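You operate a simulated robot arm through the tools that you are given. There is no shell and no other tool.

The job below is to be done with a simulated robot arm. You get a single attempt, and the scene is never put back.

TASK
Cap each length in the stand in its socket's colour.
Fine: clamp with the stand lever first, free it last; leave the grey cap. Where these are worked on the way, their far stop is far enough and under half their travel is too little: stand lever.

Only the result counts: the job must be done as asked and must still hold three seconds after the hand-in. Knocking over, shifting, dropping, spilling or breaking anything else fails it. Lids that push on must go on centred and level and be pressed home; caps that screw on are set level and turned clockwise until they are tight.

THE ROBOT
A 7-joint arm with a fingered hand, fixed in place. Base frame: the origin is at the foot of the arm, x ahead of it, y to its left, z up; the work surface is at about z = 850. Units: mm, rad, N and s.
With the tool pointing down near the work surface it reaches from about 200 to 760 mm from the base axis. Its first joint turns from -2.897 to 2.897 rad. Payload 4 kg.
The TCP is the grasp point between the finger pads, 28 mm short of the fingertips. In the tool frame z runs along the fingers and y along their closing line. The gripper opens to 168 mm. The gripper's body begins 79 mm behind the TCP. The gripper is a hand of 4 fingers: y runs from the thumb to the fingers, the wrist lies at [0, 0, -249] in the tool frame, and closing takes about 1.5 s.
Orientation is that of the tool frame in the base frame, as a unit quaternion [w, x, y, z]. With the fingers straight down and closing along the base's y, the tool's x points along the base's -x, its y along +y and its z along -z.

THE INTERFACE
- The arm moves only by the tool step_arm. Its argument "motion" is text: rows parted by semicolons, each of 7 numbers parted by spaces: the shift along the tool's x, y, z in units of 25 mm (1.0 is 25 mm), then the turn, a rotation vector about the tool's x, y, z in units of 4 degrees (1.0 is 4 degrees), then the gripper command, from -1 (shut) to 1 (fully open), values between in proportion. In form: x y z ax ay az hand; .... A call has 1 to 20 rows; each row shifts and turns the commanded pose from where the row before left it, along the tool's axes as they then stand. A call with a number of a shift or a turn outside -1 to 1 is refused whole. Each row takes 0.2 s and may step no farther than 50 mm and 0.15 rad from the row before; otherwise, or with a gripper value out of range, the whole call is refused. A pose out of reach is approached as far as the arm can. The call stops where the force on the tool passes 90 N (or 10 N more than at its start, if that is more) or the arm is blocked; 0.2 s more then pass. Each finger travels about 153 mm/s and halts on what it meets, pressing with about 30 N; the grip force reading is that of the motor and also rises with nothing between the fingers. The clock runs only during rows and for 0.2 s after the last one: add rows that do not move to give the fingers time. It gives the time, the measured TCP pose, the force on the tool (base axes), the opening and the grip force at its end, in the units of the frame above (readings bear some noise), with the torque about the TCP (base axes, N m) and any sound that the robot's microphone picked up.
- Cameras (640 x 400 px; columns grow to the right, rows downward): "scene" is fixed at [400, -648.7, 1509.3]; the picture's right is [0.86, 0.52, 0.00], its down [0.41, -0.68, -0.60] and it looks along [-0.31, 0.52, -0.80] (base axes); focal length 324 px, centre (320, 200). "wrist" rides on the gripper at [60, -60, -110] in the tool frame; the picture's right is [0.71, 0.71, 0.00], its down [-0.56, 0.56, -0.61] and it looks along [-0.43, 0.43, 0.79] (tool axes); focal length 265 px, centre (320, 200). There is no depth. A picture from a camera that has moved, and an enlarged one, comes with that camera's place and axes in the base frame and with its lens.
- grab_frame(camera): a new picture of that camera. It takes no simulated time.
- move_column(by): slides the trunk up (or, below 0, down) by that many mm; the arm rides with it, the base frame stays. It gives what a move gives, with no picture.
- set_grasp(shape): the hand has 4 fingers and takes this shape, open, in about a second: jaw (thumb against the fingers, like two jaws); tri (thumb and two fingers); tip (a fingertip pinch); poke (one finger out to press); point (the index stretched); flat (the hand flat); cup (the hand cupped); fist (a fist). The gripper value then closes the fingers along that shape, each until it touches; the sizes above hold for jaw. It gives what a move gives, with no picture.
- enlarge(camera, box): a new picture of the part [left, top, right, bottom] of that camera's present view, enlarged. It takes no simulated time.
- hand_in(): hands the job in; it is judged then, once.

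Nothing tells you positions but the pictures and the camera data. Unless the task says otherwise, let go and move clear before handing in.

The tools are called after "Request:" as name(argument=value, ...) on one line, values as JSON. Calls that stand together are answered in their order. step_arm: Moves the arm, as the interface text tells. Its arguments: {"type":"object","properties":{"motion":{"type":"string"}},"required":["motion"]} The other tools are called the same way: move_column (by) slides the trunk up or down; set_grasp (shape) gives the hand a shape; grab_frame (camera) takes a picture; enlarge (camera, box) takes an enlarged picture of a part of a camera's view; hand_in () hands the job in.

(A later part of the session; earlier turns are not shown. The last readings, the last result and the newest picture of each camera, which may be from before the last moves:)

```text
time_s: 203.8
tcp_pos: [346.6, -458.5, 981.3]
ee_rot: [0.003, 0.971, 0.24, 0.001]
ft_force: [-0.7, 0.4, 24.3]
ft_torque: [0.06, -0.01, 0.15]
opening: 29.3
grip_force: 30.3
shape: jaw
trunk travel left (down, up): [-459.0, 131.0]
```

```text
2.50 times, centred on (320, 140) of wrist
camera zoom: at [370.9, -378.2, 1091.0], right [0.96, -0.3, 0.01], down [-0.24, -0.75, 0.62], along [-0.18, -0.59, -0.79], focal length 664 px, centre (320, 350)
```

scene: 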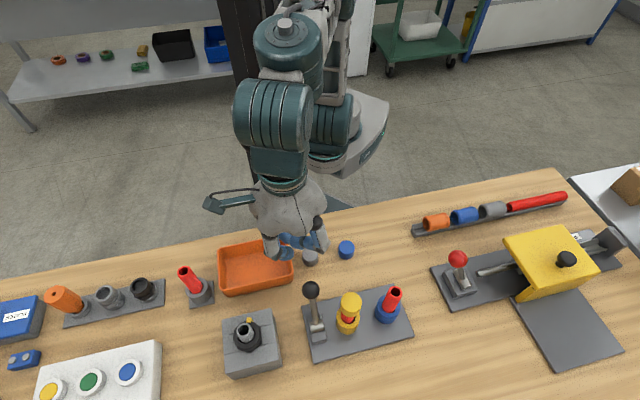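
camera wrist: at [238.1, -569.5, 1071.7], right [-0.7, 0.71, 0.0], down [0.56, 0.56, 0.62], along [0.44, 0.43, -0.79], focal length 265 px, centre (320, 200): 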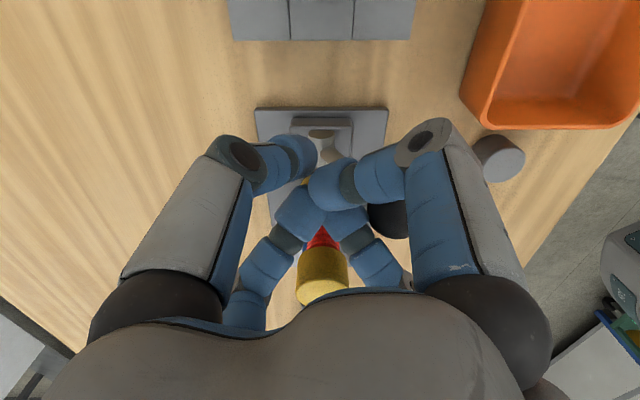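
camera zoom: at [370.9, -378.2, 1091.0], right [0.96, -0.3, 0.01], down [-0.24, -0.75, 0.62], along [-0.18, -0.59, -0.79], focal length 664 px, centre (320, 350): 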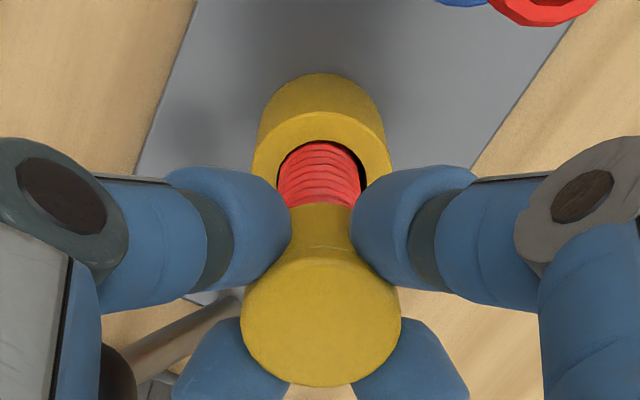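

Request:
step_arm(motion="0 0 0 0 0 1 -1;0 0 0 0 0 1 -1;0 0 0 0 0 1 -1;0 0 0 0 0 1 -1;0 0 0 0 0 1 -1;0 0 0 0 0 1 -1;0 0 0 0 0 1 -1;0 0 0 0 0 1 -1;0 0 0 0 0 1 -1;0 0 0 0 0 1 -1;0 0 0 0 0 1 -1;0 0 0 0 0 1 -1;0 0 0 0 0 1 -1;0 0 0 0 0 1 -1;0 0 0 0 0 1 -1;0 0 0 0 0 1 -1;0 0 0 0 0 1 -1;0 0 0 0 0 1 -1;0 0 0 0 0 1 -1;0 0 0 0 0 1 -1")

Request:
enlarge(camera="wrist", box=[270, 60, 370, 220])

Request:
step_arm(motion="0 0 0 0 0 1 -1;0 0 0 0 0 1 -1;0 0 0 0 0 1 -1;0 0 0 0 0 1 -1;0 0 0 0 0 1 -1;0 0 0 0 0 1 -1;0 0 0 0 0 0 -1")

```text
time_s: 208.0
tcp_pos: [344.4, -459.6, 981.3]
ee_rot: [0.0, 0.898, -0.44, 0.003]
ft_force: [-1.8, 0.9, 24.5]
ft_torque: [0.07, 0.05, 0.13]
opening: 29.0
grip_force: 29.8
shape: jaw
trunk travel left (down, up): [-459.0, 131.0]
```

```text
2.50 times, centred on (320, 140) of wrist
camera zoom: at [430.3, -469.8, 1091.5], right [-0.13, -0.99, 0.0], down [-0.79, 0.1, 0.61], along [-0.61, 0.07, -0.79], focal length 664 px, centre (320, 350)
```

zoom: 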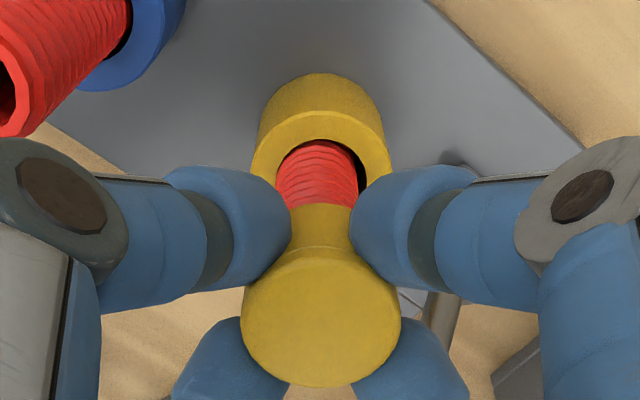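

```text
time_s: 209.6
tcp_pos: [345.8, -459.1, 982.6]
ee_rot: [-0.001, 0.787, -0.618, 0.003]
ft_force: [0.0, -0.7, 16.6]
ft_torque: [-0.01, 0.0, 0.08]
opening: 28.9
grip_force: 30.1
shape: jaw
trunk travel left (down, up): [-459.0, 131.0]
```

Still no tightening after almost a full turn. I release without lifting the cap, unwind the wrist around it, and regrip.

Request:
step_arm(motion="0 0 -0.05 0 0 0 -1;0 0 0 0 0 0 -0.3;0 0 0 0 0 0 -0.3;0 0 0 0 0 0 -0.3;0 0 0 0 0 -1 -0.3;0 0 0 0 0 -1 -0.3;0 0 0 0 0 -1 -0.3;0 0 0 0 0 -1 -0.3;0 0 0 0 0 -1 -0.3;0 0 0 0 0 -1 -0.3;0 0 0 0 0 -1 -0.3;0 0 0 0 0 -1 -0.3;0 0 0 0 0 -1 -0.3;0 0 0 0 0 -1 -0.3;0 0 0 0 0 -1 -0.3;0 0 0 0 0 -1 -0.3;0 0 0 0 0 -1 -0.3;0 0 0 0 0 -1 -0.3;0 0 0 0 0 -1 -0.3;0 0 0 0 0 -1 -0.3")

Request:
enlarge(camera="wrist", box=[250, 20, 390, 220])

Request:
enlarge(camera="scene", box=[320, 280, 410, 340])

```text
time_s: 213.8
tcp_pos: [345.8, -459.6, 982.1]
ee_rot: [0.0, 0.994, -0.106, 0.001]
ft_force: [-0.3, -0.4, -0.2]
ft_torque: [0.0, 0.01, 0.0]
opening: 58.4
grip_force: 0.1
shape: jaw
trunk travel left (down, up): [-459.0, 131.0]
```

```text
2.00 times, centred on (320, 120) of wrist
camera zoom: at [417.8, -413.9, 1091.3], right [0.54, -0.84, 0.0], down [-0.66, -0.43, 0.61], along [-0.51, -0.33, -0.79], focal length 531 px, centre (320, 360)
```

zoom: 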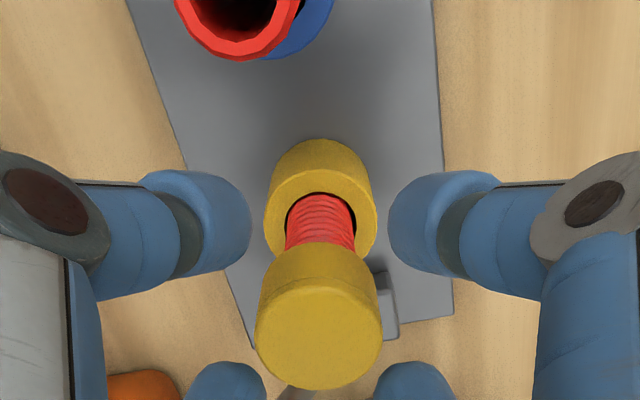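

```text
6.67 times, centred on (365, 310) of scene
camera zoom: at [400.0, -648.7, 1509.3], right [0.86, 0.52, 0.0], down [0.41, -0.68, -0.6], along [-0.31, 0.52, -0.8], focal length 2161 px, centre (20, -533)
```

zoom: 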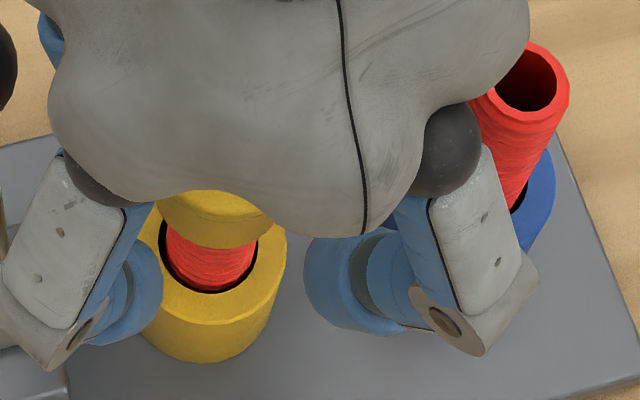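

Request:
enlarge(camera="wrist", box=[295, 108, 347, 144])

Request:
step_arm(motion="0 0 0 0 0 -1 -0.3;0 0 0 0 0 -1 -0.3;0 0 0 0 0 -1 -0.3;0 0 0 0 0 -1 -0.3;0 0 0 0 0 -1 -0.3;0 0 0 0 0 -1 -0.3;0 0 0 0 0 -1 -0.3;0 0 0 0 0 -1 -0.3;0 0 0 0 0 -1 -0.3;0 0 0 0 0 -1 -0.3")

Request:
enlarge(camera="wrist", box=[295, 108, 347, 144])

Request:
step_arm(motion="0 0 0 0 0 -1 -0.3;0 0 0 0 0 -1 -0.3;0 0 0 0 0 -1 -0.3;0 0 0 0 0 -1 -0.3;0 0 0 0 0 -1 -0.3;0 0 0 0 0 -1 -0.3;0 0 0 0 0 -1 -0.3;0 0 0 0 0 -1 -0.3;0 0 0 0 0 -1 -0.3;0 0 0 0 0 -1 -0.3")

Request:
enlarge(camera="wrist", box=[295, 108, 347, 144])

Request:
step_arm(motion="0 0 0 0 0 -1 -0.3;0 0 0 0 0 -1 -0.3;0 0 0 0 0 -1 -0.3;0 0 0 0 0 -1 -0.3;0 0 0 0 0 -1 -0.3;0 0 0 0 0 -1 -0.3;0 0 0 0 0 -1 -0.3;0 0 0 0 0 -1 -0.3;0 0 0 0 0 -1 -0.3;0 0 0 0 0 -1 -0.3")

Request:
enlarge(camera="wrist", box=[295, 108, 347, 144])

Request:
step_arm(motion="0 0 0 0 0 -1 -0.3;0 0 0 0 0 -1 -0.3;0 0 0 0 0 -1 -0.3;0 0 0 0 0 -1 -0.3;0 0 0 0 0 -1 -0.3;0 0 0 0 0 -1 -0.3;0 0 0 0 0 -1 -0.3;0 0 0 0 0 -1 -0.3;0 0 0 0 0 -1 -0.3;0 0 0 0 0 -1 -0.3")

Request:
enlarge(camera="wrist", box=[295, 108, 347, 144])

```text
11.11 times, centred on (321, 126) of wrist
camera zoom: at [417.8, -413.9, 1091.3], right [0.54, -0.84, 0.0], down [-0.66, -0.43, 0.61], along [-0.51, -0.33, -0.79], focal length 2949 px, centre (309, 1022)
```

zoom: 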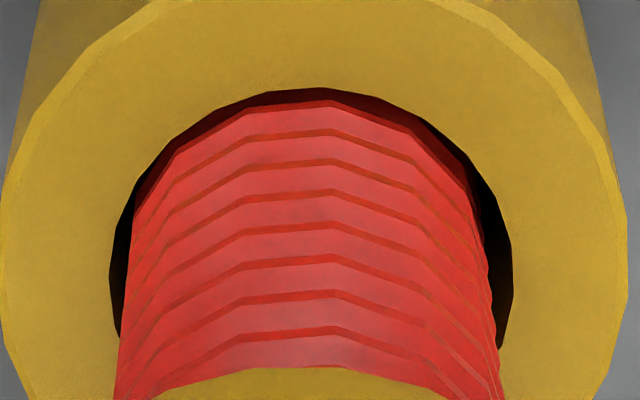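

```text
time_s: 216.0
tcp_pos: [347.0, -460.8, 981.5]
ee_rot: [0.002, 0.97, 0.242, 0.001]
ft_force: [-0.1, 0.3, -0.3]
ft_torque: [0.0, 0.02, -0.01]
opening: 58.4
grip_force: 0.1
shape: jaw
trunk travel left (down, up): [-459.0, 131.0]
```

```text
11.11 times, centred on (321, 126) of wrist
camera zoom: at [372.0, -379.4, 1091.4], right [0.96, -0.29, 0.0], down [-0.23, -0.75, 0.61], along [-0.18, -0.59, -0.79], focal length 2949 px, centre (309, 1022)
```

zoom: 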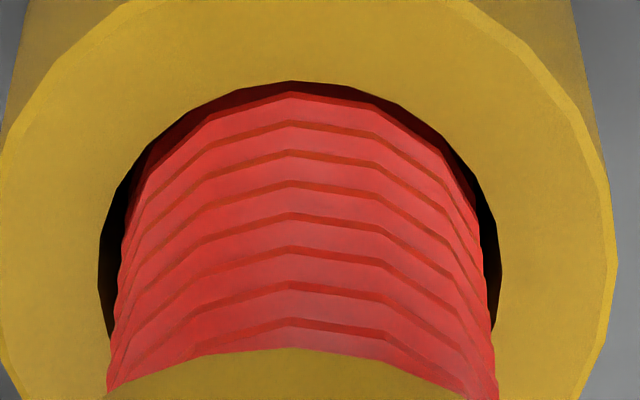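

```text
time_s: 218.2
tcp_pos: [346.4, -459.6, 983.6]
ee_rot: [0.001, 0.83, 0.558, 0.001]
ft_force: [0.6, 0.3, -0.3]
ft_torque: [0.02, -0.02, 0.01]
opening: 58.4
grip_force: 0.0
shape: jaw
trunk travel left (down, up): [-459.0, 131.0]
```

```text
11.11 times, centred on (321, 126) of wrist
camera zoom: at [313.4, -382.1, 1091.3], right [0.92, 0.39, 0.0], down [0.3, -0.73, 0.62], along [0.24, -0.57, -0.79], focal length 2949 px, centre (309, 1022)
```

zoom: 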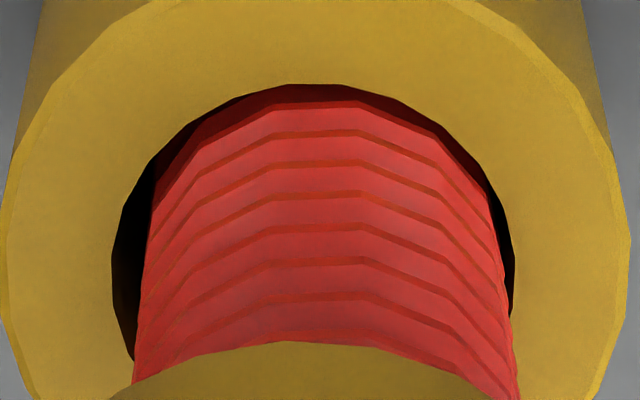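

```text
time_s: 220.4
tcp_pos: [346.5, -460.9, 982.2]
ee_rot: [0.001, 0.588, 0.809, 0.0]
ft_force: [0.0, 0.1, -0.7]
ft_torque: [-0.04, -0.02, -0.04]
opening: 58.7
grip_force: 0.0
shape: jaw
trunk travel left (down, up): [-459.0, 131.0]
```

```text
11.11 times, centred on (321, 126) of wrist
camera zoom: at [270.3, -421.9, 1091.9], right [0.46, 0.89, 0.0], down [0.7, -0.36, 0.62], along [0.55, -0.28, -0.79], focal length 2949 px, centre (309, 1022)
```

zoom: 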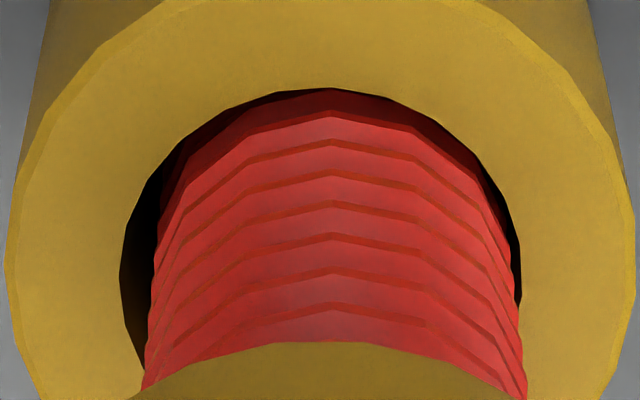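

```text
time_s: 222.6
tcp_pos: [346.1, -459.8, 982.7]
ee_rot: [0.001, 0.276, 0.961, -0.001]
ft_force: [0.5, -0.2, 0.3]
ft_torque: [0.01, 0.0, -0.01]
opening: 58.6
grip_force: 0.1
shape: jaw
trunk travel left (down, up): [-459.0, 131.0]
```

```text
11.11 times, centred on (321, 126) of wrist
camera zoom: at [263.2, -479.8, 1091.4], right [-0.22, 0.97, 0.0], down [0.77, 0.18, 0.62], along [0.6, 0.14, -0.79], focal length 2949 px, centre (309, 1022)
```

zoom: 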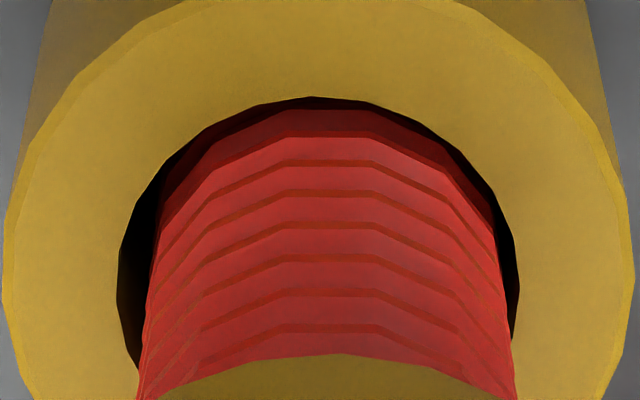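

These views with the hand open let me calibrate the tube's facets (14 sides). I finish unwinding and look for the thread's seam mark to see how far the tube really turned during that long twist.

Request:
step_arm(motion="0 0 0 0 0 -1 -0.3;0 0 0 0 0 -1 -0.3;0 0 0 0 0 -1 -0.3;0 0 0 0 0 -1 -0.3;0 0 0 0 0 -1 -0.3;0 0 0 0 0 -1 -0.3;0 0 0 0 0 -1 -0.3;0 0 0 0 0 -1 -0.3;0 0 0 0 0 0 -0.3")

Request:
enlarge(camera="wrist", box=[295, 108, 347, 144])

Request:
step_arm(motion="0 0 0 0 0 -1 -0.3;0 0 0 0 0 -1 -0.3;0 0 0 0 0 -1 -0.3;0 0 0 0 0 -1 -0.3;0 0 0 0 0 -1 -0.3;0 0 0 0 0 -1 -0.3;0 0 0 0 0 -1 -0.3;0 0 0 0 0 -1 -0.3;0 0 0 0 0 0 -0.3")

Request:
enlarge(camera="wrist", box=[295, 108, 347, 144])

Request:
enlarge(camera="wrist", box=[250, 20, 390, 220])

```text
time_s: 224.6
tcp_pos: [346.0, -459.4, 982.0]
ee_rot: [0.001, 0.0, 1.0, 0.0]
ft_force: [-0.1, -0.6, 0.1]
ft_torque: [0.02, 0.02, 0.01]
opening: 58.4
grip_force: 0.0
shape: jaw
trunk travel left (down, up): [-459.0, 131.0]
```

```text
11.11 times, centred on (321, 126) of wrist
camera zoom: at [286.1, -520.9, 1090.9], right [-0.71, 0.71, 0.0], down [0.56, 0.56, 0.62], along [0.44, 0.43, -0.79], focal length 2949 px, centre (309, 1022)
```

zoom: 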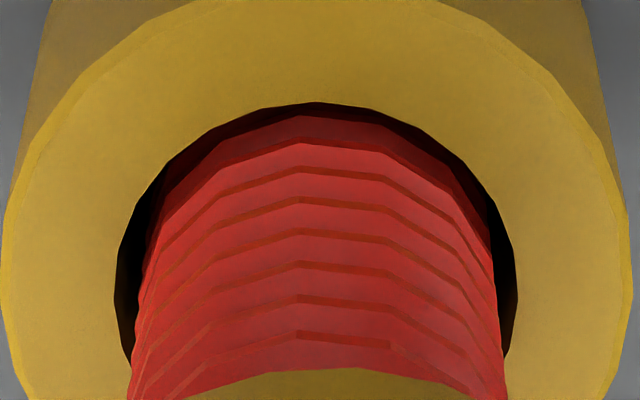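

```text
time_s: 226.6
tcp_pos: [344.9, -460.9, 981.7]
ee_rot: [0.0, -0.275, 0.962, -0.001]
ft_force: [0.3, -0.1, -0.5]
ft_torque: [0.0, -0.01, 0.06]
opening: 58.5
grip_force: 0.1
shape: jaw
trunk travel left (down, up): [-459.0, 131.0]
```

```text
11.11 times, centred on (321, 126) of wrist
camera zoom: at [326.6, -543.7, 1090.9], right [-0.97, 0.23, 0.0], down [0.18, 0.77, 0.61], along [0.14, 0.6, -0.79], focal length 2949 px, centre (309, 1022)
```

zoom: 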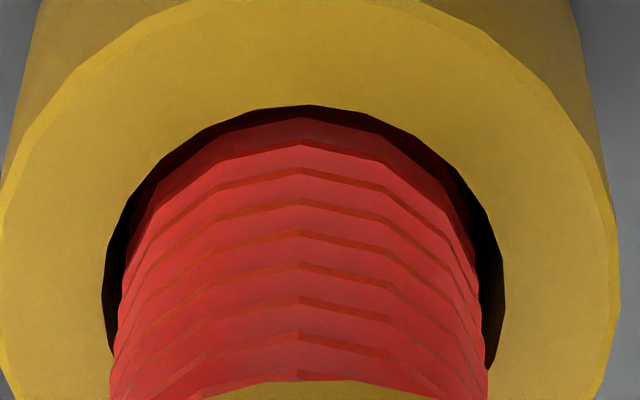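

```text
2.00 times, centred on (320, 120) of wrist
camera zoom: at [326.6, -543.7, 1090.9], right [-0.97, 0.23, 0.0], down [0.18, 0.77, 0.61], along [0.14, 0.6, -0.79], focal length 531 px, centre (320, 360)
```

zoom: 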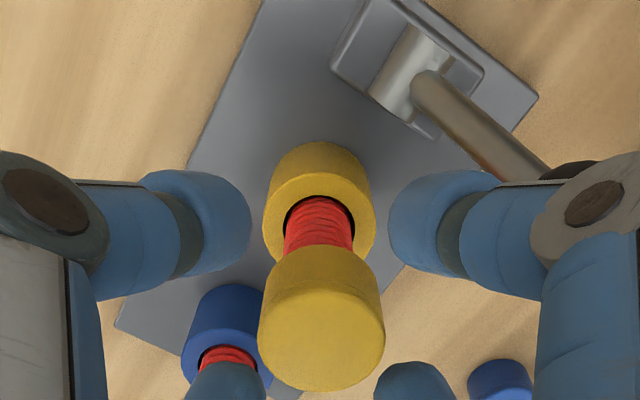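

The facets can't tell me more. A cleaner test is to grip the bare tube in the blue socket lightly and feel whether it resists turning with the lever at the far stop. I lift off the yellow cap and go over the blue-socket tube.

Request:
step_arm(motion="0 0 -0.8 0 0 0 -0.3;0 0 -0.8 0 0 0 -0.3;0 0 -0.8 0 0 0 -0.3;0 0 -0.8 0 0 1 -0.3;0 0 0 0 0 1 -0.3;0 0 0 0 0 1 -0.3;0 0 0 0 0 1 -0.3;0 0 0 0 0 1 -0.3;0 0 0 0 0 1 -0.3;0 0 0 0 0 1 -0.3;0 0 0 0 0 1 -0.3;-0.58 0.57 0 0 0 0 -0.3;-0.58 0.57 0 0 0 0 -0.3;-0.58 0.57 0 0 0 0 -0.3;-0.58 0.57 0 0 0 0 -0.3;0 0 0 0 0 0 -0.3")

Request:
enlarge(camera="wrist", box=[250, 20, 390, 180])

Request:
enlarge(camera="scene", box=[295, 260, 425, 360])

```text
time_s: 230.0
tcp_pos: [403.9, -403.5, 1061.9]
ee_rot: [0.001, 0.002, 1.0, -0.001]
ft_force: [0.0, 0.7, 0.0]
ft_torque: [0.0, 0.01, -0.01]
opening: 58.6
grip_force: 0.0
shape: jaw
trunk travel left (down, up): [-459.0, 131.0]
```

```text
2.50 times, centred on (320, 100) of wrist
camera zoom: at [343.3, -464.0, 1172.0], right [-0.7, 0.71, 0.0], down [0.56, 0.56, 0.62], along [0.44, 0.43, -0.79], focal length 664 px, centre (320, 450)
```

zoom: 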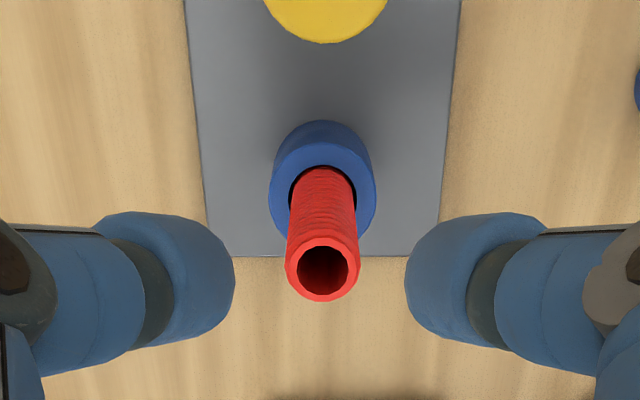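

```text
4.00 times, centred on (360, 310) of scene
camera zoom: at [400.0, -648.7, 1509.3], right [0.86, 0.52, 0.0], down [0.41, -0.68, -0.6], along [-0.31, 0.52, -0.8], focal length 1297 px, centre (160, -240)
```

zoom: 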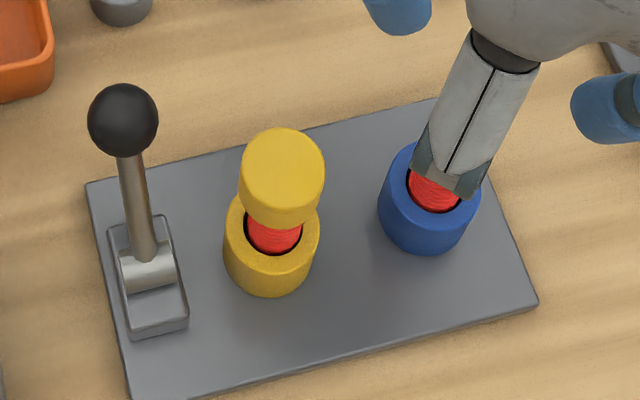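

The view is clear; the tube in the blue socket is centred at about (404,-403.7). I lower the open fingers around its end and grip it lightly.

Request:
step_arm(motion="-0.02 0.01 0.65 0 0 0 -0.3;0 0 0.65 0 0 0 -0.3;0 0 0.65 0 0 0 -0.3;0 0 0.65 0 0 0 -0.3;0 0 0.5 0 0 0 -0.3;0 0 0 0 0 0 -0.3")

Request:
enlarge(camera="wrist", box=[250, 60, 390, 220])

Request:
step_arm(motion="0 0 0 0 0 0 -0.9;0 0 0 0 0 0 -0.9;0 0 0 0 0 0 -0.9;0 0 0 0 0 0 -0.9;0 0 0 0 0 0 -0.9")

Request:
enlarge(camera="wrist", box=[250, 60, 390, 220])

```text
time_s: 231.4
tcp_pos: [404.8, -403.0, 987.1]
ee_rot: [0.002, 0.002, 1.0, -0.001]
ft_force: [-0.5, 0.1, 0.2]
ft_torque: [-0.04, -0.05, -0.01]
opening: 58.7
grip_force: 0.1
shape: jaw
trunk travel left (down, up): [-459.0, 131.0]
```

```text
2.50 times, centred on (320, 140) of wrist
camera zoom: at [344.3, -463.0, 1095.8], right [-0.7, 0.71, 0.0], down [0.56, 0.56, 0.62], along [0.44, 0.43, -0.79], focal length 664 px, centre (320, 350)
```

zoom: 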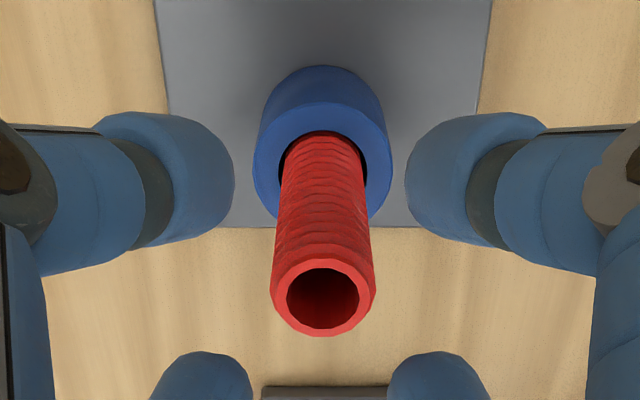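

```text
time_s: 232.6
tcp_pos: [404.1, -402.8, 986.4]
ee_rot: [0.002, 0.002, 1.0, 0.0]
ft_force: [-0.5, -0.6, -0.1]
ft_torque: [0.02, 0.0, 0.03]
opening: 16.3
grip_force: 29.9
shape: jaw
trunk travel left (down, up): [-459.0, 131.0]
```

```text
2.50 times, centred on (320, 140) of wrist
camera zoom: at [344.2, -463.1, 1095.9], right [-0.7, 0.71, 0.0], down [0.56, 0.56, 0.62], along [0.44, 0.43, -0.79], focal length 664 px, centre (320, 350)
```

zoom: 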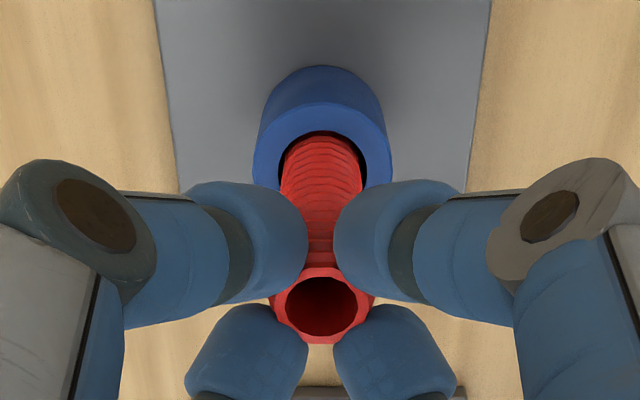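

Request:
step_arm(motion="0 0 0 0 0 1 -0.9;0 0 0 0 0 1 -0.9;0 0 0 0 0 0 -0.9")

Request:
step_arm(motion="0 0 0 0 0 -1 -0.9;0 0 0 0 0 -1 -0.9;0 0 0 0 0 0 -0.9")

Request:
enlarge(camera="wrist", box=[250, 60, 390, 220])

```text
time_s: 233.4
tcp_pos: [405.1, -402.8, 986.9]
ee_rot: [0.002, 0.071, 0.997, 0.0]
ft_force: [-0.4, -0.4, 0.4]
ft_torque: [0.03, -0.02, -0.01]
opening: 16.1
grip_force: 29.8
shape: jaw
trunk travel left (down, up): [-459.0, 131.0]
```

```text
time_s: 234.2
tcp_pos: [404.0, -403.1, 987.0]
ee_rot: [0.002, 0.001, 1.0, -0.001]
ft_force: [-0.3, -0.7, 2.7]
ft_torque: [0.05, -0.02, 0.02]
opening: 16.0
grip_force: 30.3
shape: jaw
trunk travel left (down, up): [-459.0, 131.0]
```

```text
2.50 times, centred on (320, 140) of wrist
camera zoom: at [344.3, -464.1, 1095.3], right [-0.71, 0.71, 0.0], down [0.56, 0.56, 0.62], along [0.44, 0.43, -0.79], focal length 664 px, centre (320, 350)
```

zoom: 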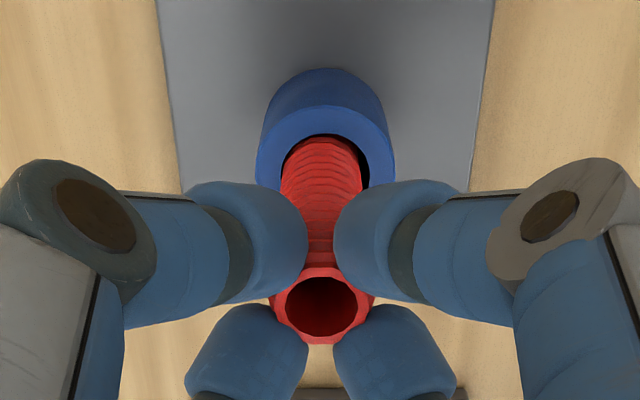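

The tube turns freely in my fingers with no torque at all, so this lever position does not clamp it. I let go and look closely at the other lever and fixtures on the table.

Request:
step_arm(motion="0 0 0 0 0 0 -0.3;0 0 0 0 0 0 -0.3;0 0 0 0 0 0 -0.3;0 0 -0.7 0 0 0 -0.3;0 0 -0.7 0 0 0 -0.3;0 0 -0.7 0 0 0 -0.3;0 0 0 0 0 0 -0.3")

Request:
enlarge(camera="scene", box=[420, 200, 640, 370])

Request:
enlarge(camera="scene", box=[0, 240, 300, 400])

Request:
enlarge(camera="scene", box=[295, 260, 425, 360])

```text
time_s: 235.8
tcp_pos: [403.5, -401.7, 1039.2]
ee_rot: [0.0, 0.001, 1.0, 0.0]
ft_force: [-0.5, 0.1, 0.0]
ft_torque: [0.02, 0.01, 0.01]
opening: 58.5
grip_force: 0.0
shape: jaw
trunk travel left (down, up): [-459.0, 131.0]
```

```text
2.35 times, centred on (530, 285) of scene
camera zoom: at [400.0, -648.7, 1509.3], right [0.86, 0.52, 0.0], down [0.41, -0.68, -0.6], along [-0.31, 0.52, -0.8], focal length 763 px, centre (-174, 0)
```

zoom: 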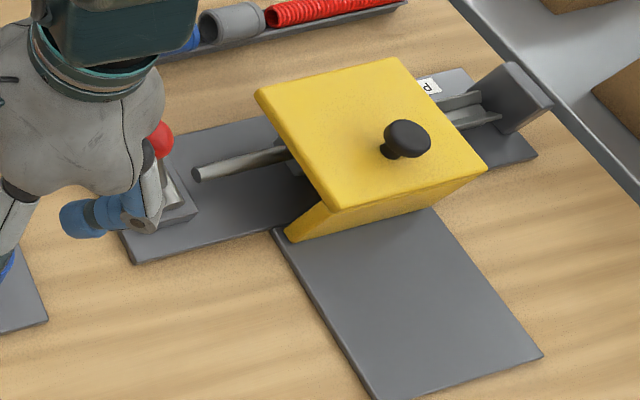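

```text
2.13 times, centred on (150, 320) of scene
camera zoom: at [400.0, -648.7, 1509.3], right [0.86, 0.52, 0.0], down [0.41, -0.68, -0.6], along [-0.31, 0.52, -0.8], focal length 692 px, centre (683, -56)
```

zoom: 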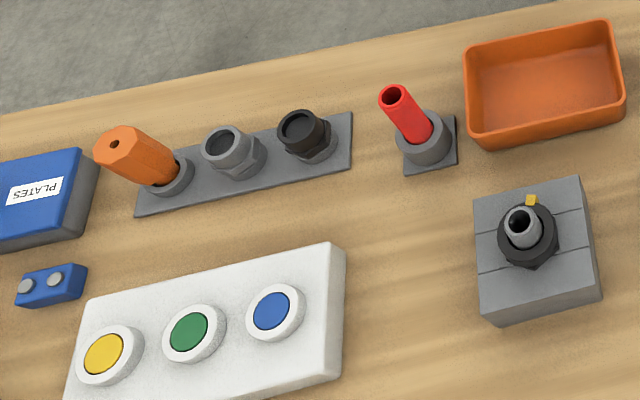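

```text
4.00 times, centred on (360, 310) of scene
camera zoom: at [400.0, -648.7, 1509.3], right [0.86, 0.52, 0.0], down [0.41, -0.68, -0.6], along [-0.31, 0.52, -0.8], focal length 1297 px, centre (160, -240)
```

zoom: 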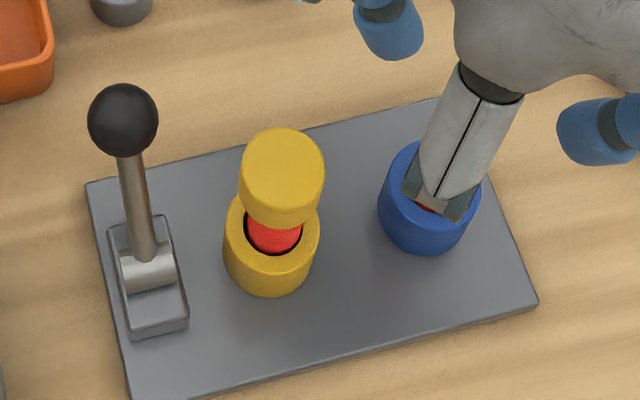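

Nothing else on the table belongs to this stand, so its own lever must matter. The one thing not tested directly is gripping a tube with the lever at its original end. I go and push the lever back once more to feel that.

Request:
set_grasp(shape="fist")

Request:
step_arm(motion="0.907 -0.19 0 0 0 0 -1;0.907 -0.19 0 0 0 0 -1;0.907 -0.19 0 0 0 0 -1;0.907 -0.19 0 0 0 0 -1;0.907 -0.19 0 0 0 0 -1;0.907 -0.19 0 0 0 0 -1;0.907 -0.19 0 0 0 0 -1;0.907 -0.19 0 0 0 0 -1;0 0 0 0 0 0 -1")

Request:
enlarge(camera="scene", box=[320, 280, 410, 340])

```text
time_s: 236.7
tcp_pos: [404.7, -403.0, 1038.6]
ee_rot: [0.001, 0.002, 1.0, -0.001]
ft_force: [-0.8, 0.1, 1.2]
ft_torque: [0.02, 0.01, -0.04]
opening: 0.0
grip_force: 0.0
shape: fist
trunk travel left (down, up): [-459.0, 131.0]
```

```text
time_s: 238.7
tcp_pos: [223.0, -442.5, 1037.4]
ee_rot: [0.002, 0.002, 1.0, 0.0]
ft_force: [0.0, -0.6, -0.4]
ft_torque: [0.0, -0.01, 0.01]
opening: 0.0
grip_force: 0.1
shape: fist
trunk travel left (down, up): [-459.0, 131.0]
```

```text
6.67 times, centred on (365, 310) of scene
camera zoom: at [400.0, -648.7, 1509.3], right [0.86, 0.52, 0.0], down [0.41, -0.68, -0.6], along [-0.31, 0.52, -0.8], focal length 2161 px, centre (20, -533)
```

zoom: 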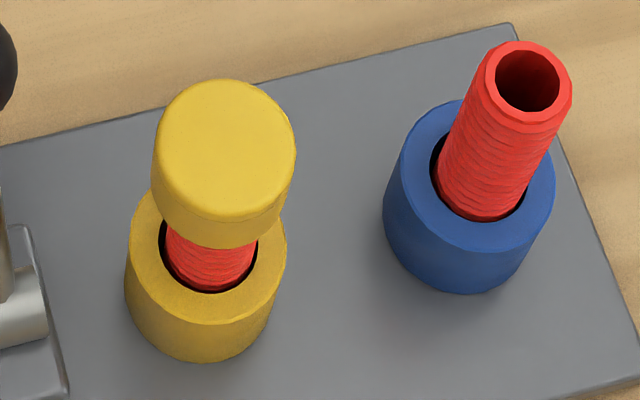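

Request:
step_arm(motion="0 0 0.75 0 0 0 -1;0 0 0.75 0 0 0 -1;0 0 0.75 0 0 0 -1;0 0 0.7 0 0 0 -1;0 0 0 0 0 0 -1;-0.3 -0.3 0 0 0 0 -1;-0.3 -0.3 0 0 0 0 -1;-0.3 -0.3 0 0 0 0 -1;-0.3 -0.3 0 0 0 0 -1;-0.3 -0.35 0 0 0 0 -1;-0.25 -0.38 0 0 0 0 -1;-0.3 -0.3 0 0 0 0 -1;-0.3 -0.3 0 0 0 0 -1;-0.3 -0.3 0 0 0 0 -1;0 0 0 0 0 0 -1")

Request:
step_arm(motion="-0.15 -0.15 0 0 0 0 -1;-0.15 -0.15 0 0 0 0 -1;-0.1 -0.1 0 0 0 0 -1;0 0 0 0 0 0 -1")

Request:
enlarge(camera="scene", box=[240, 220, 420, 360])

```text
time_s: 241.9
tcp_pos: [291.0, -511.6, 963.2]
ee_rot: [0.001, 0.002, 1.0, -0.001]
ft_force: [-0.2, -0.9, 0.3]
ft_torque: [0.02, -0.04, -0.05]
opening: 0.2
grip_force: 0.1
shape: fist
trunk travel left (down, up): [-459.0, 131.0]
```

```text
time_s: 242.9
tcp_pos: [296.0, -519.5, 965.3]
ee_rot: [0.002, 0.002, 1.0, -0.001]
ft_force: [-13.5, 21.4, 16.8]
ft_torque: [-0.18, -0.58, 0.59]
opening: 0.2
grip_force: 0.1
shape: fist
trunk travel left (down, up): [-459.0, 131.0]
```

```text
2.86 times, centred on (330, 290) of scene
camera zoom: at [400.0, -648.7, 1509.3], right [0.86, 0.52, 0.0], down [0.41, -0.68, -0.6], along [-0.31, 0.52, -0.8], focal length 926 px, centre (291, -57)
```

zoom: 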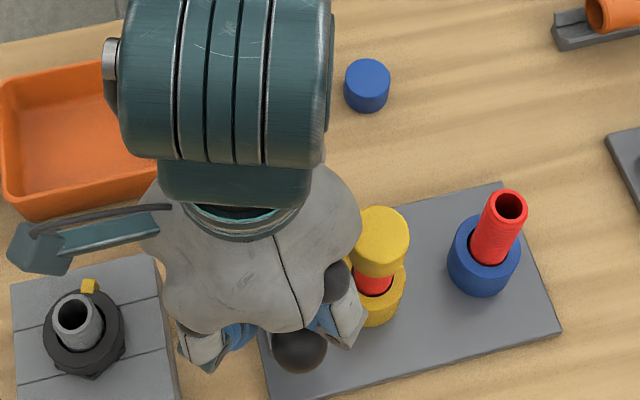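

Request:
step_arm(motion="0.5 0.5 0 0 0 0 -1;0.4 0.4 -0.4 0 0 0 -1;0 0 -0.8 0 0 0 -1;0 0 -0.8 0 0 0 -1;0 0 -0.8 0 0 0 -1;0 0 -0.8 0 0 0 -1;-0.62 0.5 0 0 0 0 -1;-0.62 0.5 0 0 0 0 -1;-0.62 0.5 0 0 0 0 -1;-0.62 0.5 0 0 0 0 -1;-0.62 0.5 0 0 0 0 -1;-0.62 0.5 0 0 0 0 -1;-0.62 0.5 0 0 0 0 -1;-0.62 0.5 0 0 0 0 -1;0 0 0 0 0 0 -1")

Request:
set_grasp(shape="jaw")

Request:
step_arm(motion="0 0 0 0 0 0 -0.3;0 0 0 0 0 0 -0.3;0 0 0 0 0 0 -0.3;0 0 0 0 0 0 -0.3;0 0 0 0 0 0 -0.3")

Request:
enlarge(camera="wrist", box=[250, 20, 390, 180])

Request:
enlarge(camera="scene", box=[295, 260, 425, 360])

```text
time_s: 246.1
tcp_pos: [400.3, -400.5, 1055.0]
ee_rot: [0.001, 0.001, 1.0, 0.0]
ft_force: [-0.3, 0.0, -0.8]
ft_torque: [-0.02, 0.0, 0.0]
opening: 0.2
grip_force: 0.1
shape: fist
trunk travel left (down, up): [-459.0, 131.0]
```

```text
time_s: 247.0
tcp_pos: [399.7, -399.7, 1052.0]
ee_rot: [0.002, 0.002, 1.0, -0.001]
ft_force: [0.5, -0.8, -0.4]
ft_torque: [0.02, -0.02, 0.01]
opening: 167.7
grip_force: 0.0
shape: jaw
trunk travel left (down, up): [-459.0, 131.0]
```

```text
time_s: 248.2
tcp_pos: [398.9, -401.2, 1055.7]
ee_rot: [0.002, 0.002, 1.0, -0.001]
ft_force: [-0.2, -0.2, 0.0]
ft_torque: [0.02, -0.04, 0.04]
opening: 59.2
grip_force: 0.2
shape: jaw
trunk travel left (down, up): [-459.0, 131.0]
```

```text
2.50 times, centred on (320, 100) of wrist
camera zoom: at [339.2, -461.0, 1163.6], right [-0.7, 0.71, 0.0], down [0.56, 0.56, 0.62], along [0.44, 0.43, -0.79], focal length 664 px, centre (320, 450)
```

zoom: 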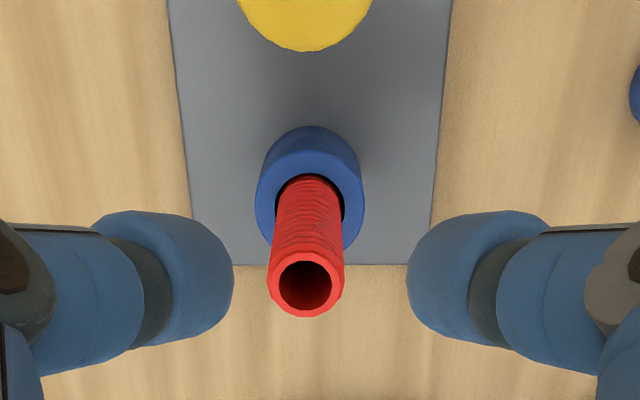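

```text
4.00 times, centred on (360, 310) of scene
camera zoom: at [400.0, -648.7, 1509.3], right [0.86, 0.52, 0.0], down [0.41, -0.68, -0.6], along [-0.31, 0.52, -0.8], focal length 1297 px, centre (160, -240)
```

zoom: 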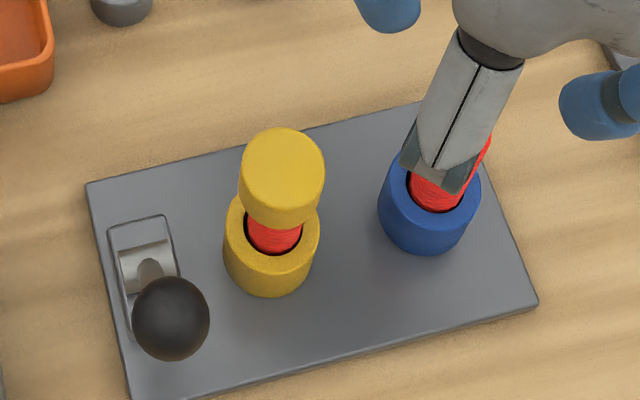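

Request:
step_arm(motion="-0.2 -0.06 0.4 0 0 0 -0.3;0 0 0.6 0 0 0 -0.3;0 0 0.6 0 0 0 -0.3;0 0 0.6 0 0 0 -0.3;0 0 0.5 0 0 0 -0.3;0 0 0 0 0 0 -0.3;0 0 0 0 0 0 -0.9;0 0 0 0 0 0 -0.9;0 0 0 0 0 0 -0.9;0 0 0 0 0 0 -0.9;0 0 0 0 0 0 -0.9")

Request:
enlarge(camera="wrist", box=[250, 60, 390, 220])

Request:
step_arm(motion="0 0 0 0 0 1 -0.9;0 0 0 0 0 1 -0.9;0 0 0 0 0 0 -0.9")

Request:
step_arm(motion="0 0 0 0 0 -1 -0.9;0 0 0 0 0 -1 -0.9;0 0 0 0 0 0 -0.9")

Request:
enlarge(camera="wrist", box=[250, 60, 390, 220])

```text
time_s: 250.6
tcp_pos: [406.3, -400.6, 987.6]
ee_rot: [0.002, 0.002, 1.0, -0.001]
ft_force: [-0.5, -0.5, 0.1]
ft_torque: [-0.01, 0.04, 0.03]
opening: 16.4
grip_force: 30.2
shape: jaw
trunk travel left (down, up): [-459.0, 131.0]
```

```text
2.50 times, centred on (320, 140) of wrist
camera zoom: at [346.0, -461.4, 1096.1], right [-0.7, 0.71, 0.0], down [0.56, 0.56, 0.62], along [0.44, 0.43, -0.79], focal length 664 px, centre (320, 350)
```

zoom: 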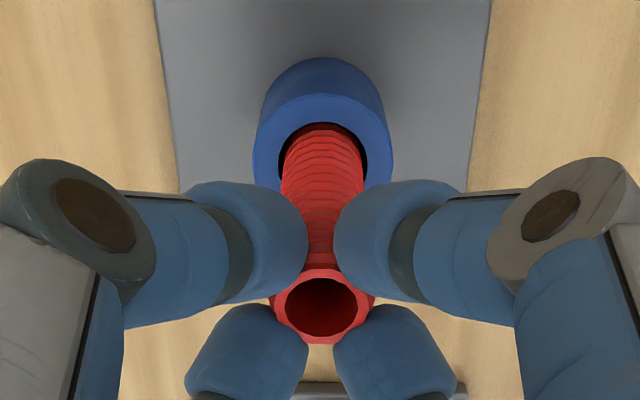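

```text
time_s: 251.4
tcp_pos: [405.8, -400.6, 986.6]
ee_rot: [0.001, 0.072, 0.997, 0.0]
ft_force: [-0.4, 0.4, 0.0]
ft_torque: [0.0, 0.01, 0.02]
opening: 16.6
grip_force: 29.9
shape: jaw
trunk travel left (down, up): [-459.0, 131.0]
```

```text
time_s: 252.2
tcp_pos: [406.7, -401.4, 986.3]
ee_rot: [0.002, 0.001, 1.0, 0.0]
ft_force: [0.2, 0.2, -0.2]
ft_torque: [-0.01, 0.01, -0.02]
opening: 16.3
grip_force: 30.2
shape: jaw
trunk travel left (down, up): [-459.0, 131.0]
```

```text
2.50 times, centred on (320, 140) of wrist
camera zoom: at [346.2, -461.8, 1095.7], right [-0.71, 0.71, 0.0], down [0.56, 0.56, 0.62], along [0.44, 0.43, -0.79], focal length 664 px, centre (320, 350)
```

zoom: 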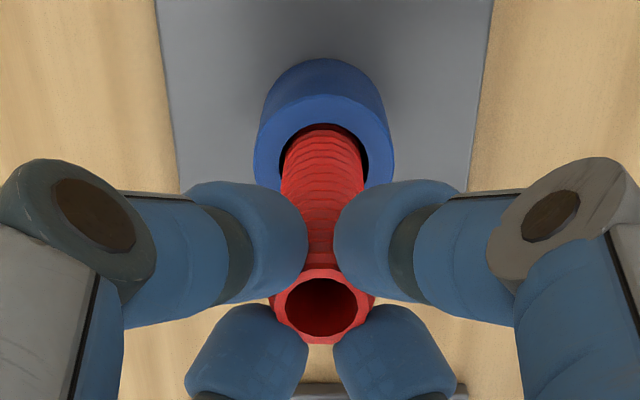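

With the lever at either end the tube turns freely, so holding isn't something I can feel here; I follow the task as written: lever to its far stop, then cap. I let go, and move the lever to the far stop again.

Request:
step_arm(motion="0 0 0 0 0 0 -0.3;0 0 0 0 0 0 -0.3;0 0 0 0 0 0 -0.3;0 0 -0.8 0 0 0 -0.3;0 0 -0.8 0 0 0 -0.3;0 0 -0.8 0 0 0 -0.3;0 0 0 0 0 0 -0.3")

Request:
set_grasp(shape="fist")

Request:
step_arm(motion="0.1 -0.85 0 0 0 0 -1;0.1 -0.85 0 0 0 0 -1;0.1 -0.85 0 0 0 0 -1;0.1 -0.85 0 0 0 0 -1;0.1 -0.85 0 0 0 0 -1;0.1 -0.85 0 0 0 0 -1;0.1 -0.85 0 0 0 0 -1;0.1 -0.85 0 0 0 0 -1;0.08 -0.8 0 0 0 0 -1;0 0 0 0 0 0 -1")

Request:
grab_frame(camera="wrist")

```text
time_s: 253.8
tcp_pos: [406.3, -402.3, 1045.0]
ee_rot: [0.001, 0.002, 1.0, -0.001]
ft_force: [0.2, -0.2, 0.3]
ft_torque: [0.02, -0.03, -0.01]
opening: 58.7
grip_force: 0.0
shape: jaw
trunk travel left (down, up): [-459.0, 131.0]
```

```text
time_s: 254.7
tcp_pos: [406.3, -402.3, 1044.6]
ee_rot: [0.002, 0.002, 1.0, -0.001]
ft_force: [0.6, 0.3, 0.2]
ft_torque: [0.02, -0.02, -0.01]
opening: 0.0
grip_force: 0.1
shape: fist
trunk travel left (down, up): [-459.0, 131.0]
```

```text
time_s: 256.9
tcp_pos: [372.6, -532.2, 1045.7]
ee_rot: [0.002, 0.001, 1.0, -0.001]
ft_force: [-0.7, -0.4, -1.2]
ft_torque: [-0.01, 0.01, 0.0]
opening: 0.0
grip_force: 0.1
shape: fist
out of reach, approached as far as the arm can: row 6, 7, 8, 9
trunk travel left (down, up): [-459.0, 131.0]
```

```text
taken
camera wrist: at [312.2, -592.4, 1154.9], right [-0.7, 0.71, 0.0], down [0.56, 0.56, 0.62], along [0.44, 0.43, -0.79], focal length 265 px, centre (320, 200)
```

wrist: 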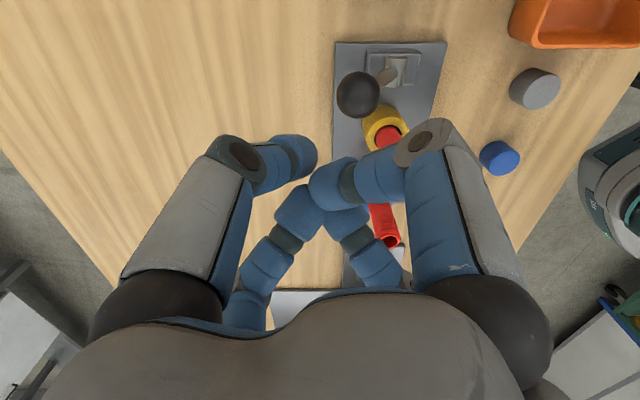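

Request:
move_column(by=70)

Request:
step_arm(motion="0 0 0.8 0 0 0 -1;0 0 0.8 0 0 0 -1;0 0 0.6 0 0 0 -1;-0.1 -0.5 0.1 0 0 0 -1;-0.1 -0.5 0.1 0 0 0 -1;-0.1 -0.5 0.1 0 0 0 -1;-0.1 -0.5 0.1 0 0 0 -1;-0.1 -0.4 0.1 0 0 0 -1;0 0 0 0 0 0 -1")

Request:
grab_frame(camera="wrist")

Request:
enlarge(camera="scene", box=[240, 220, 440, 370])

```text
time_s: 257.9
tcp_pos: [373.8, -532.0, 1115.5]
ee_rot: [0.001, 0.002, 1.0, -0.001]
ft_force: [-0.4, -0.9, -0.2]
ft_torque: [0.01, 0.02, 0.0]
opening: 0.0
grip_force: 0.0
shape: fist
trunk travel left (down, up): [-529.0, 61.0]
```

```text
time_s: 259.9
tcp_pos: [375.4, -581.1, 1040.9]
ee_rot: [0.002, 0.002, 1.0, -0.001]
ft_force: [-0.1, -0.4, 0.7]
ft_torque: [-0.03, -0.02, 0.04]
opening: 0.0
grip_force: 0.1
shape: fist
out of reach, approached as far as the arm can: row 7, 8
trunk travel left (down, up): [-529.0, 61.0]
```

```text
taken
camera wrist: at [316.9, -642.0, 1150.5], right [-0.7, 0.71, 0.0], down [0.56, 0.56, 0.62], along [0.44, 0.43, -0.79], focal length 265 px, centre (320, 200)
```

wrist: 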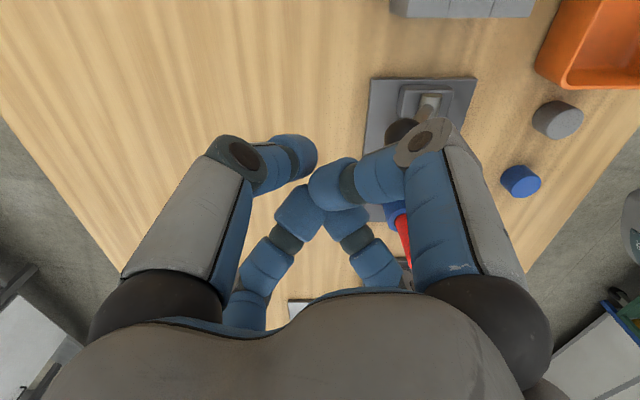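

```text
2.67 times, centred on (340, 295) of scene
camera zoom: at [400.0, -648.7, 1509.3], right [0.86, 0.52, 0.0], down [0.41, -0.68, -0.6], along [-0.31, 0.52, -0.8], focal length 864 px, centre (267, -53)
```

zoom: 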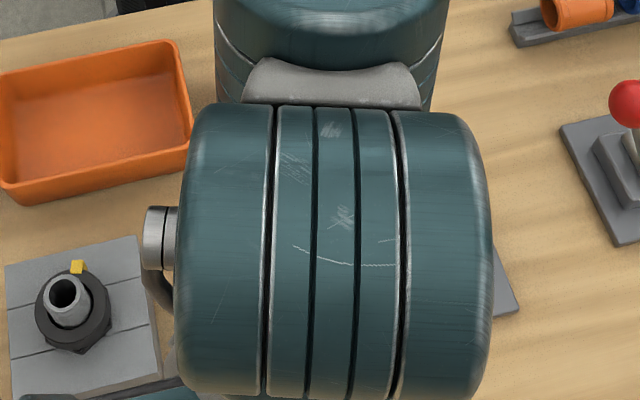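

Request:
step_arm(motion="0 0 0.77 0 0 0 -1;0 0 0.77 0 0 0 -1;0 0 0.77 0 0 0 -1;0 0 0.77 0 0 0 -1;0 0 0 0 0 0 -1;0.47 0.33 0 0 0 0 -1;0.47 0.33 0 0 0 0 -1;0.4 0.4 0 0 0 0 -1;0.4 0.4 0 0 0 0 -1;0.4 0.4 0 0 0 0 -1;0.4 0.4 0 0 0 0 -1;0.4 0.4 0 0 0 0 -1;0 0 0 0 0 0 -1")

Request:
grab_frame(camera="wrist")

```text
time_s: 262.8
tcp_pos: [304.7, -513.0, 963.2]
ee_rot: [0.001, 0.002, 1.0, 0.0]
ft_force: [1.1, 0.2, 0.2]
ft_torque: [0.03, 0.01, -0.02]
opening: 0.3
grip_force: 0.1
shape: fist
trunk travel left (down, up): [-529.0, 61.0]
```

```text
taken
camera wrist: at [244.6, -573.7, 1072.6], right [-0.7, 0.71, 0.0], down [0.56, 0.56, 0.62], along [0.44, 0.43, -0.79], focal length 265 px, centre (320, 200)
```

wrist: 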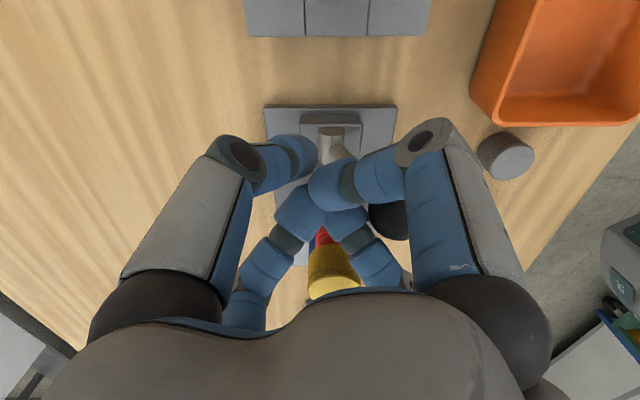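

Request:
step_arm(motion="0.3 0.2 0 0 0 0 -1;0.3 0.25 0 0 0 0 -1;0.15 0.15 0 0 0 0 -1;0.1 0.1 0 0 0 0 -1;0.1 0.1 0 0 0 0 -1;0 0 0 0 0 0 -1;0 0 0 0 0 0 -1")

Request:
step_arm(motion="-0.4 -0.4 0 0 0 0 -1;-0.5 -0.5 0 0 0 0 -1;0 0 -0.8 0 0 0 -1;0 0 -0.8 0 0 0 -1;0 0 -0.8 0 0 0 -1;0 0 -0.8 0 0 0 -1;0 0 -0.8 0 0 0 -1;0 0 0 0 0 0 -1")

Request:
enlarge(camera="wrist", box=[200, 0, 440, 150])

```text
time_s: 264.4
tcp_pos: [293.2, -500.3, 965.7]
ee_rot: [0.005, -0.005, 1.0, -0.012]
ft_force: [61.2, -28.8, 26.4]
ft_torque: [0.72, 0.3, -1.39]
opening: 0.1
grip_force: 0.1
shape: fist
trunk travel left (down, up): [-529.0, 61.0]
```

```text
time_s: 266.1
tcp_pos: [302.4, -515.5, 1066.1]
ee_rot: [0.0, 0.002, 1.0, -0.001]
ft_force: [0.1, -0.4, 0.0]
ft_torque: [0.02, 0.01, 0.01]
opening: 0.0
grip_force: 0.0
shape: fist
trunk travel left (down, up): [-529.0, 61.0]
```

```text
2.67 times, centred on (320, 75) of wrist
camera zoom: at [242.8, -575.6, 1175.7], right [-0.7, 0.71, 0.0], down [0.56, 0.56, 0.61], along [0.44, 0.43, -0.79], focal length 708 px, centre (320, 533)
```

zoom: 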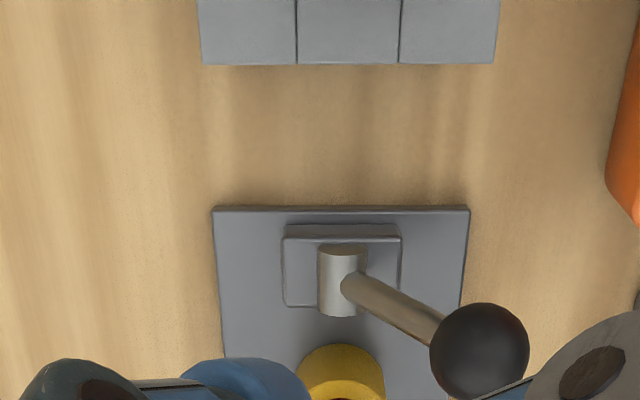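

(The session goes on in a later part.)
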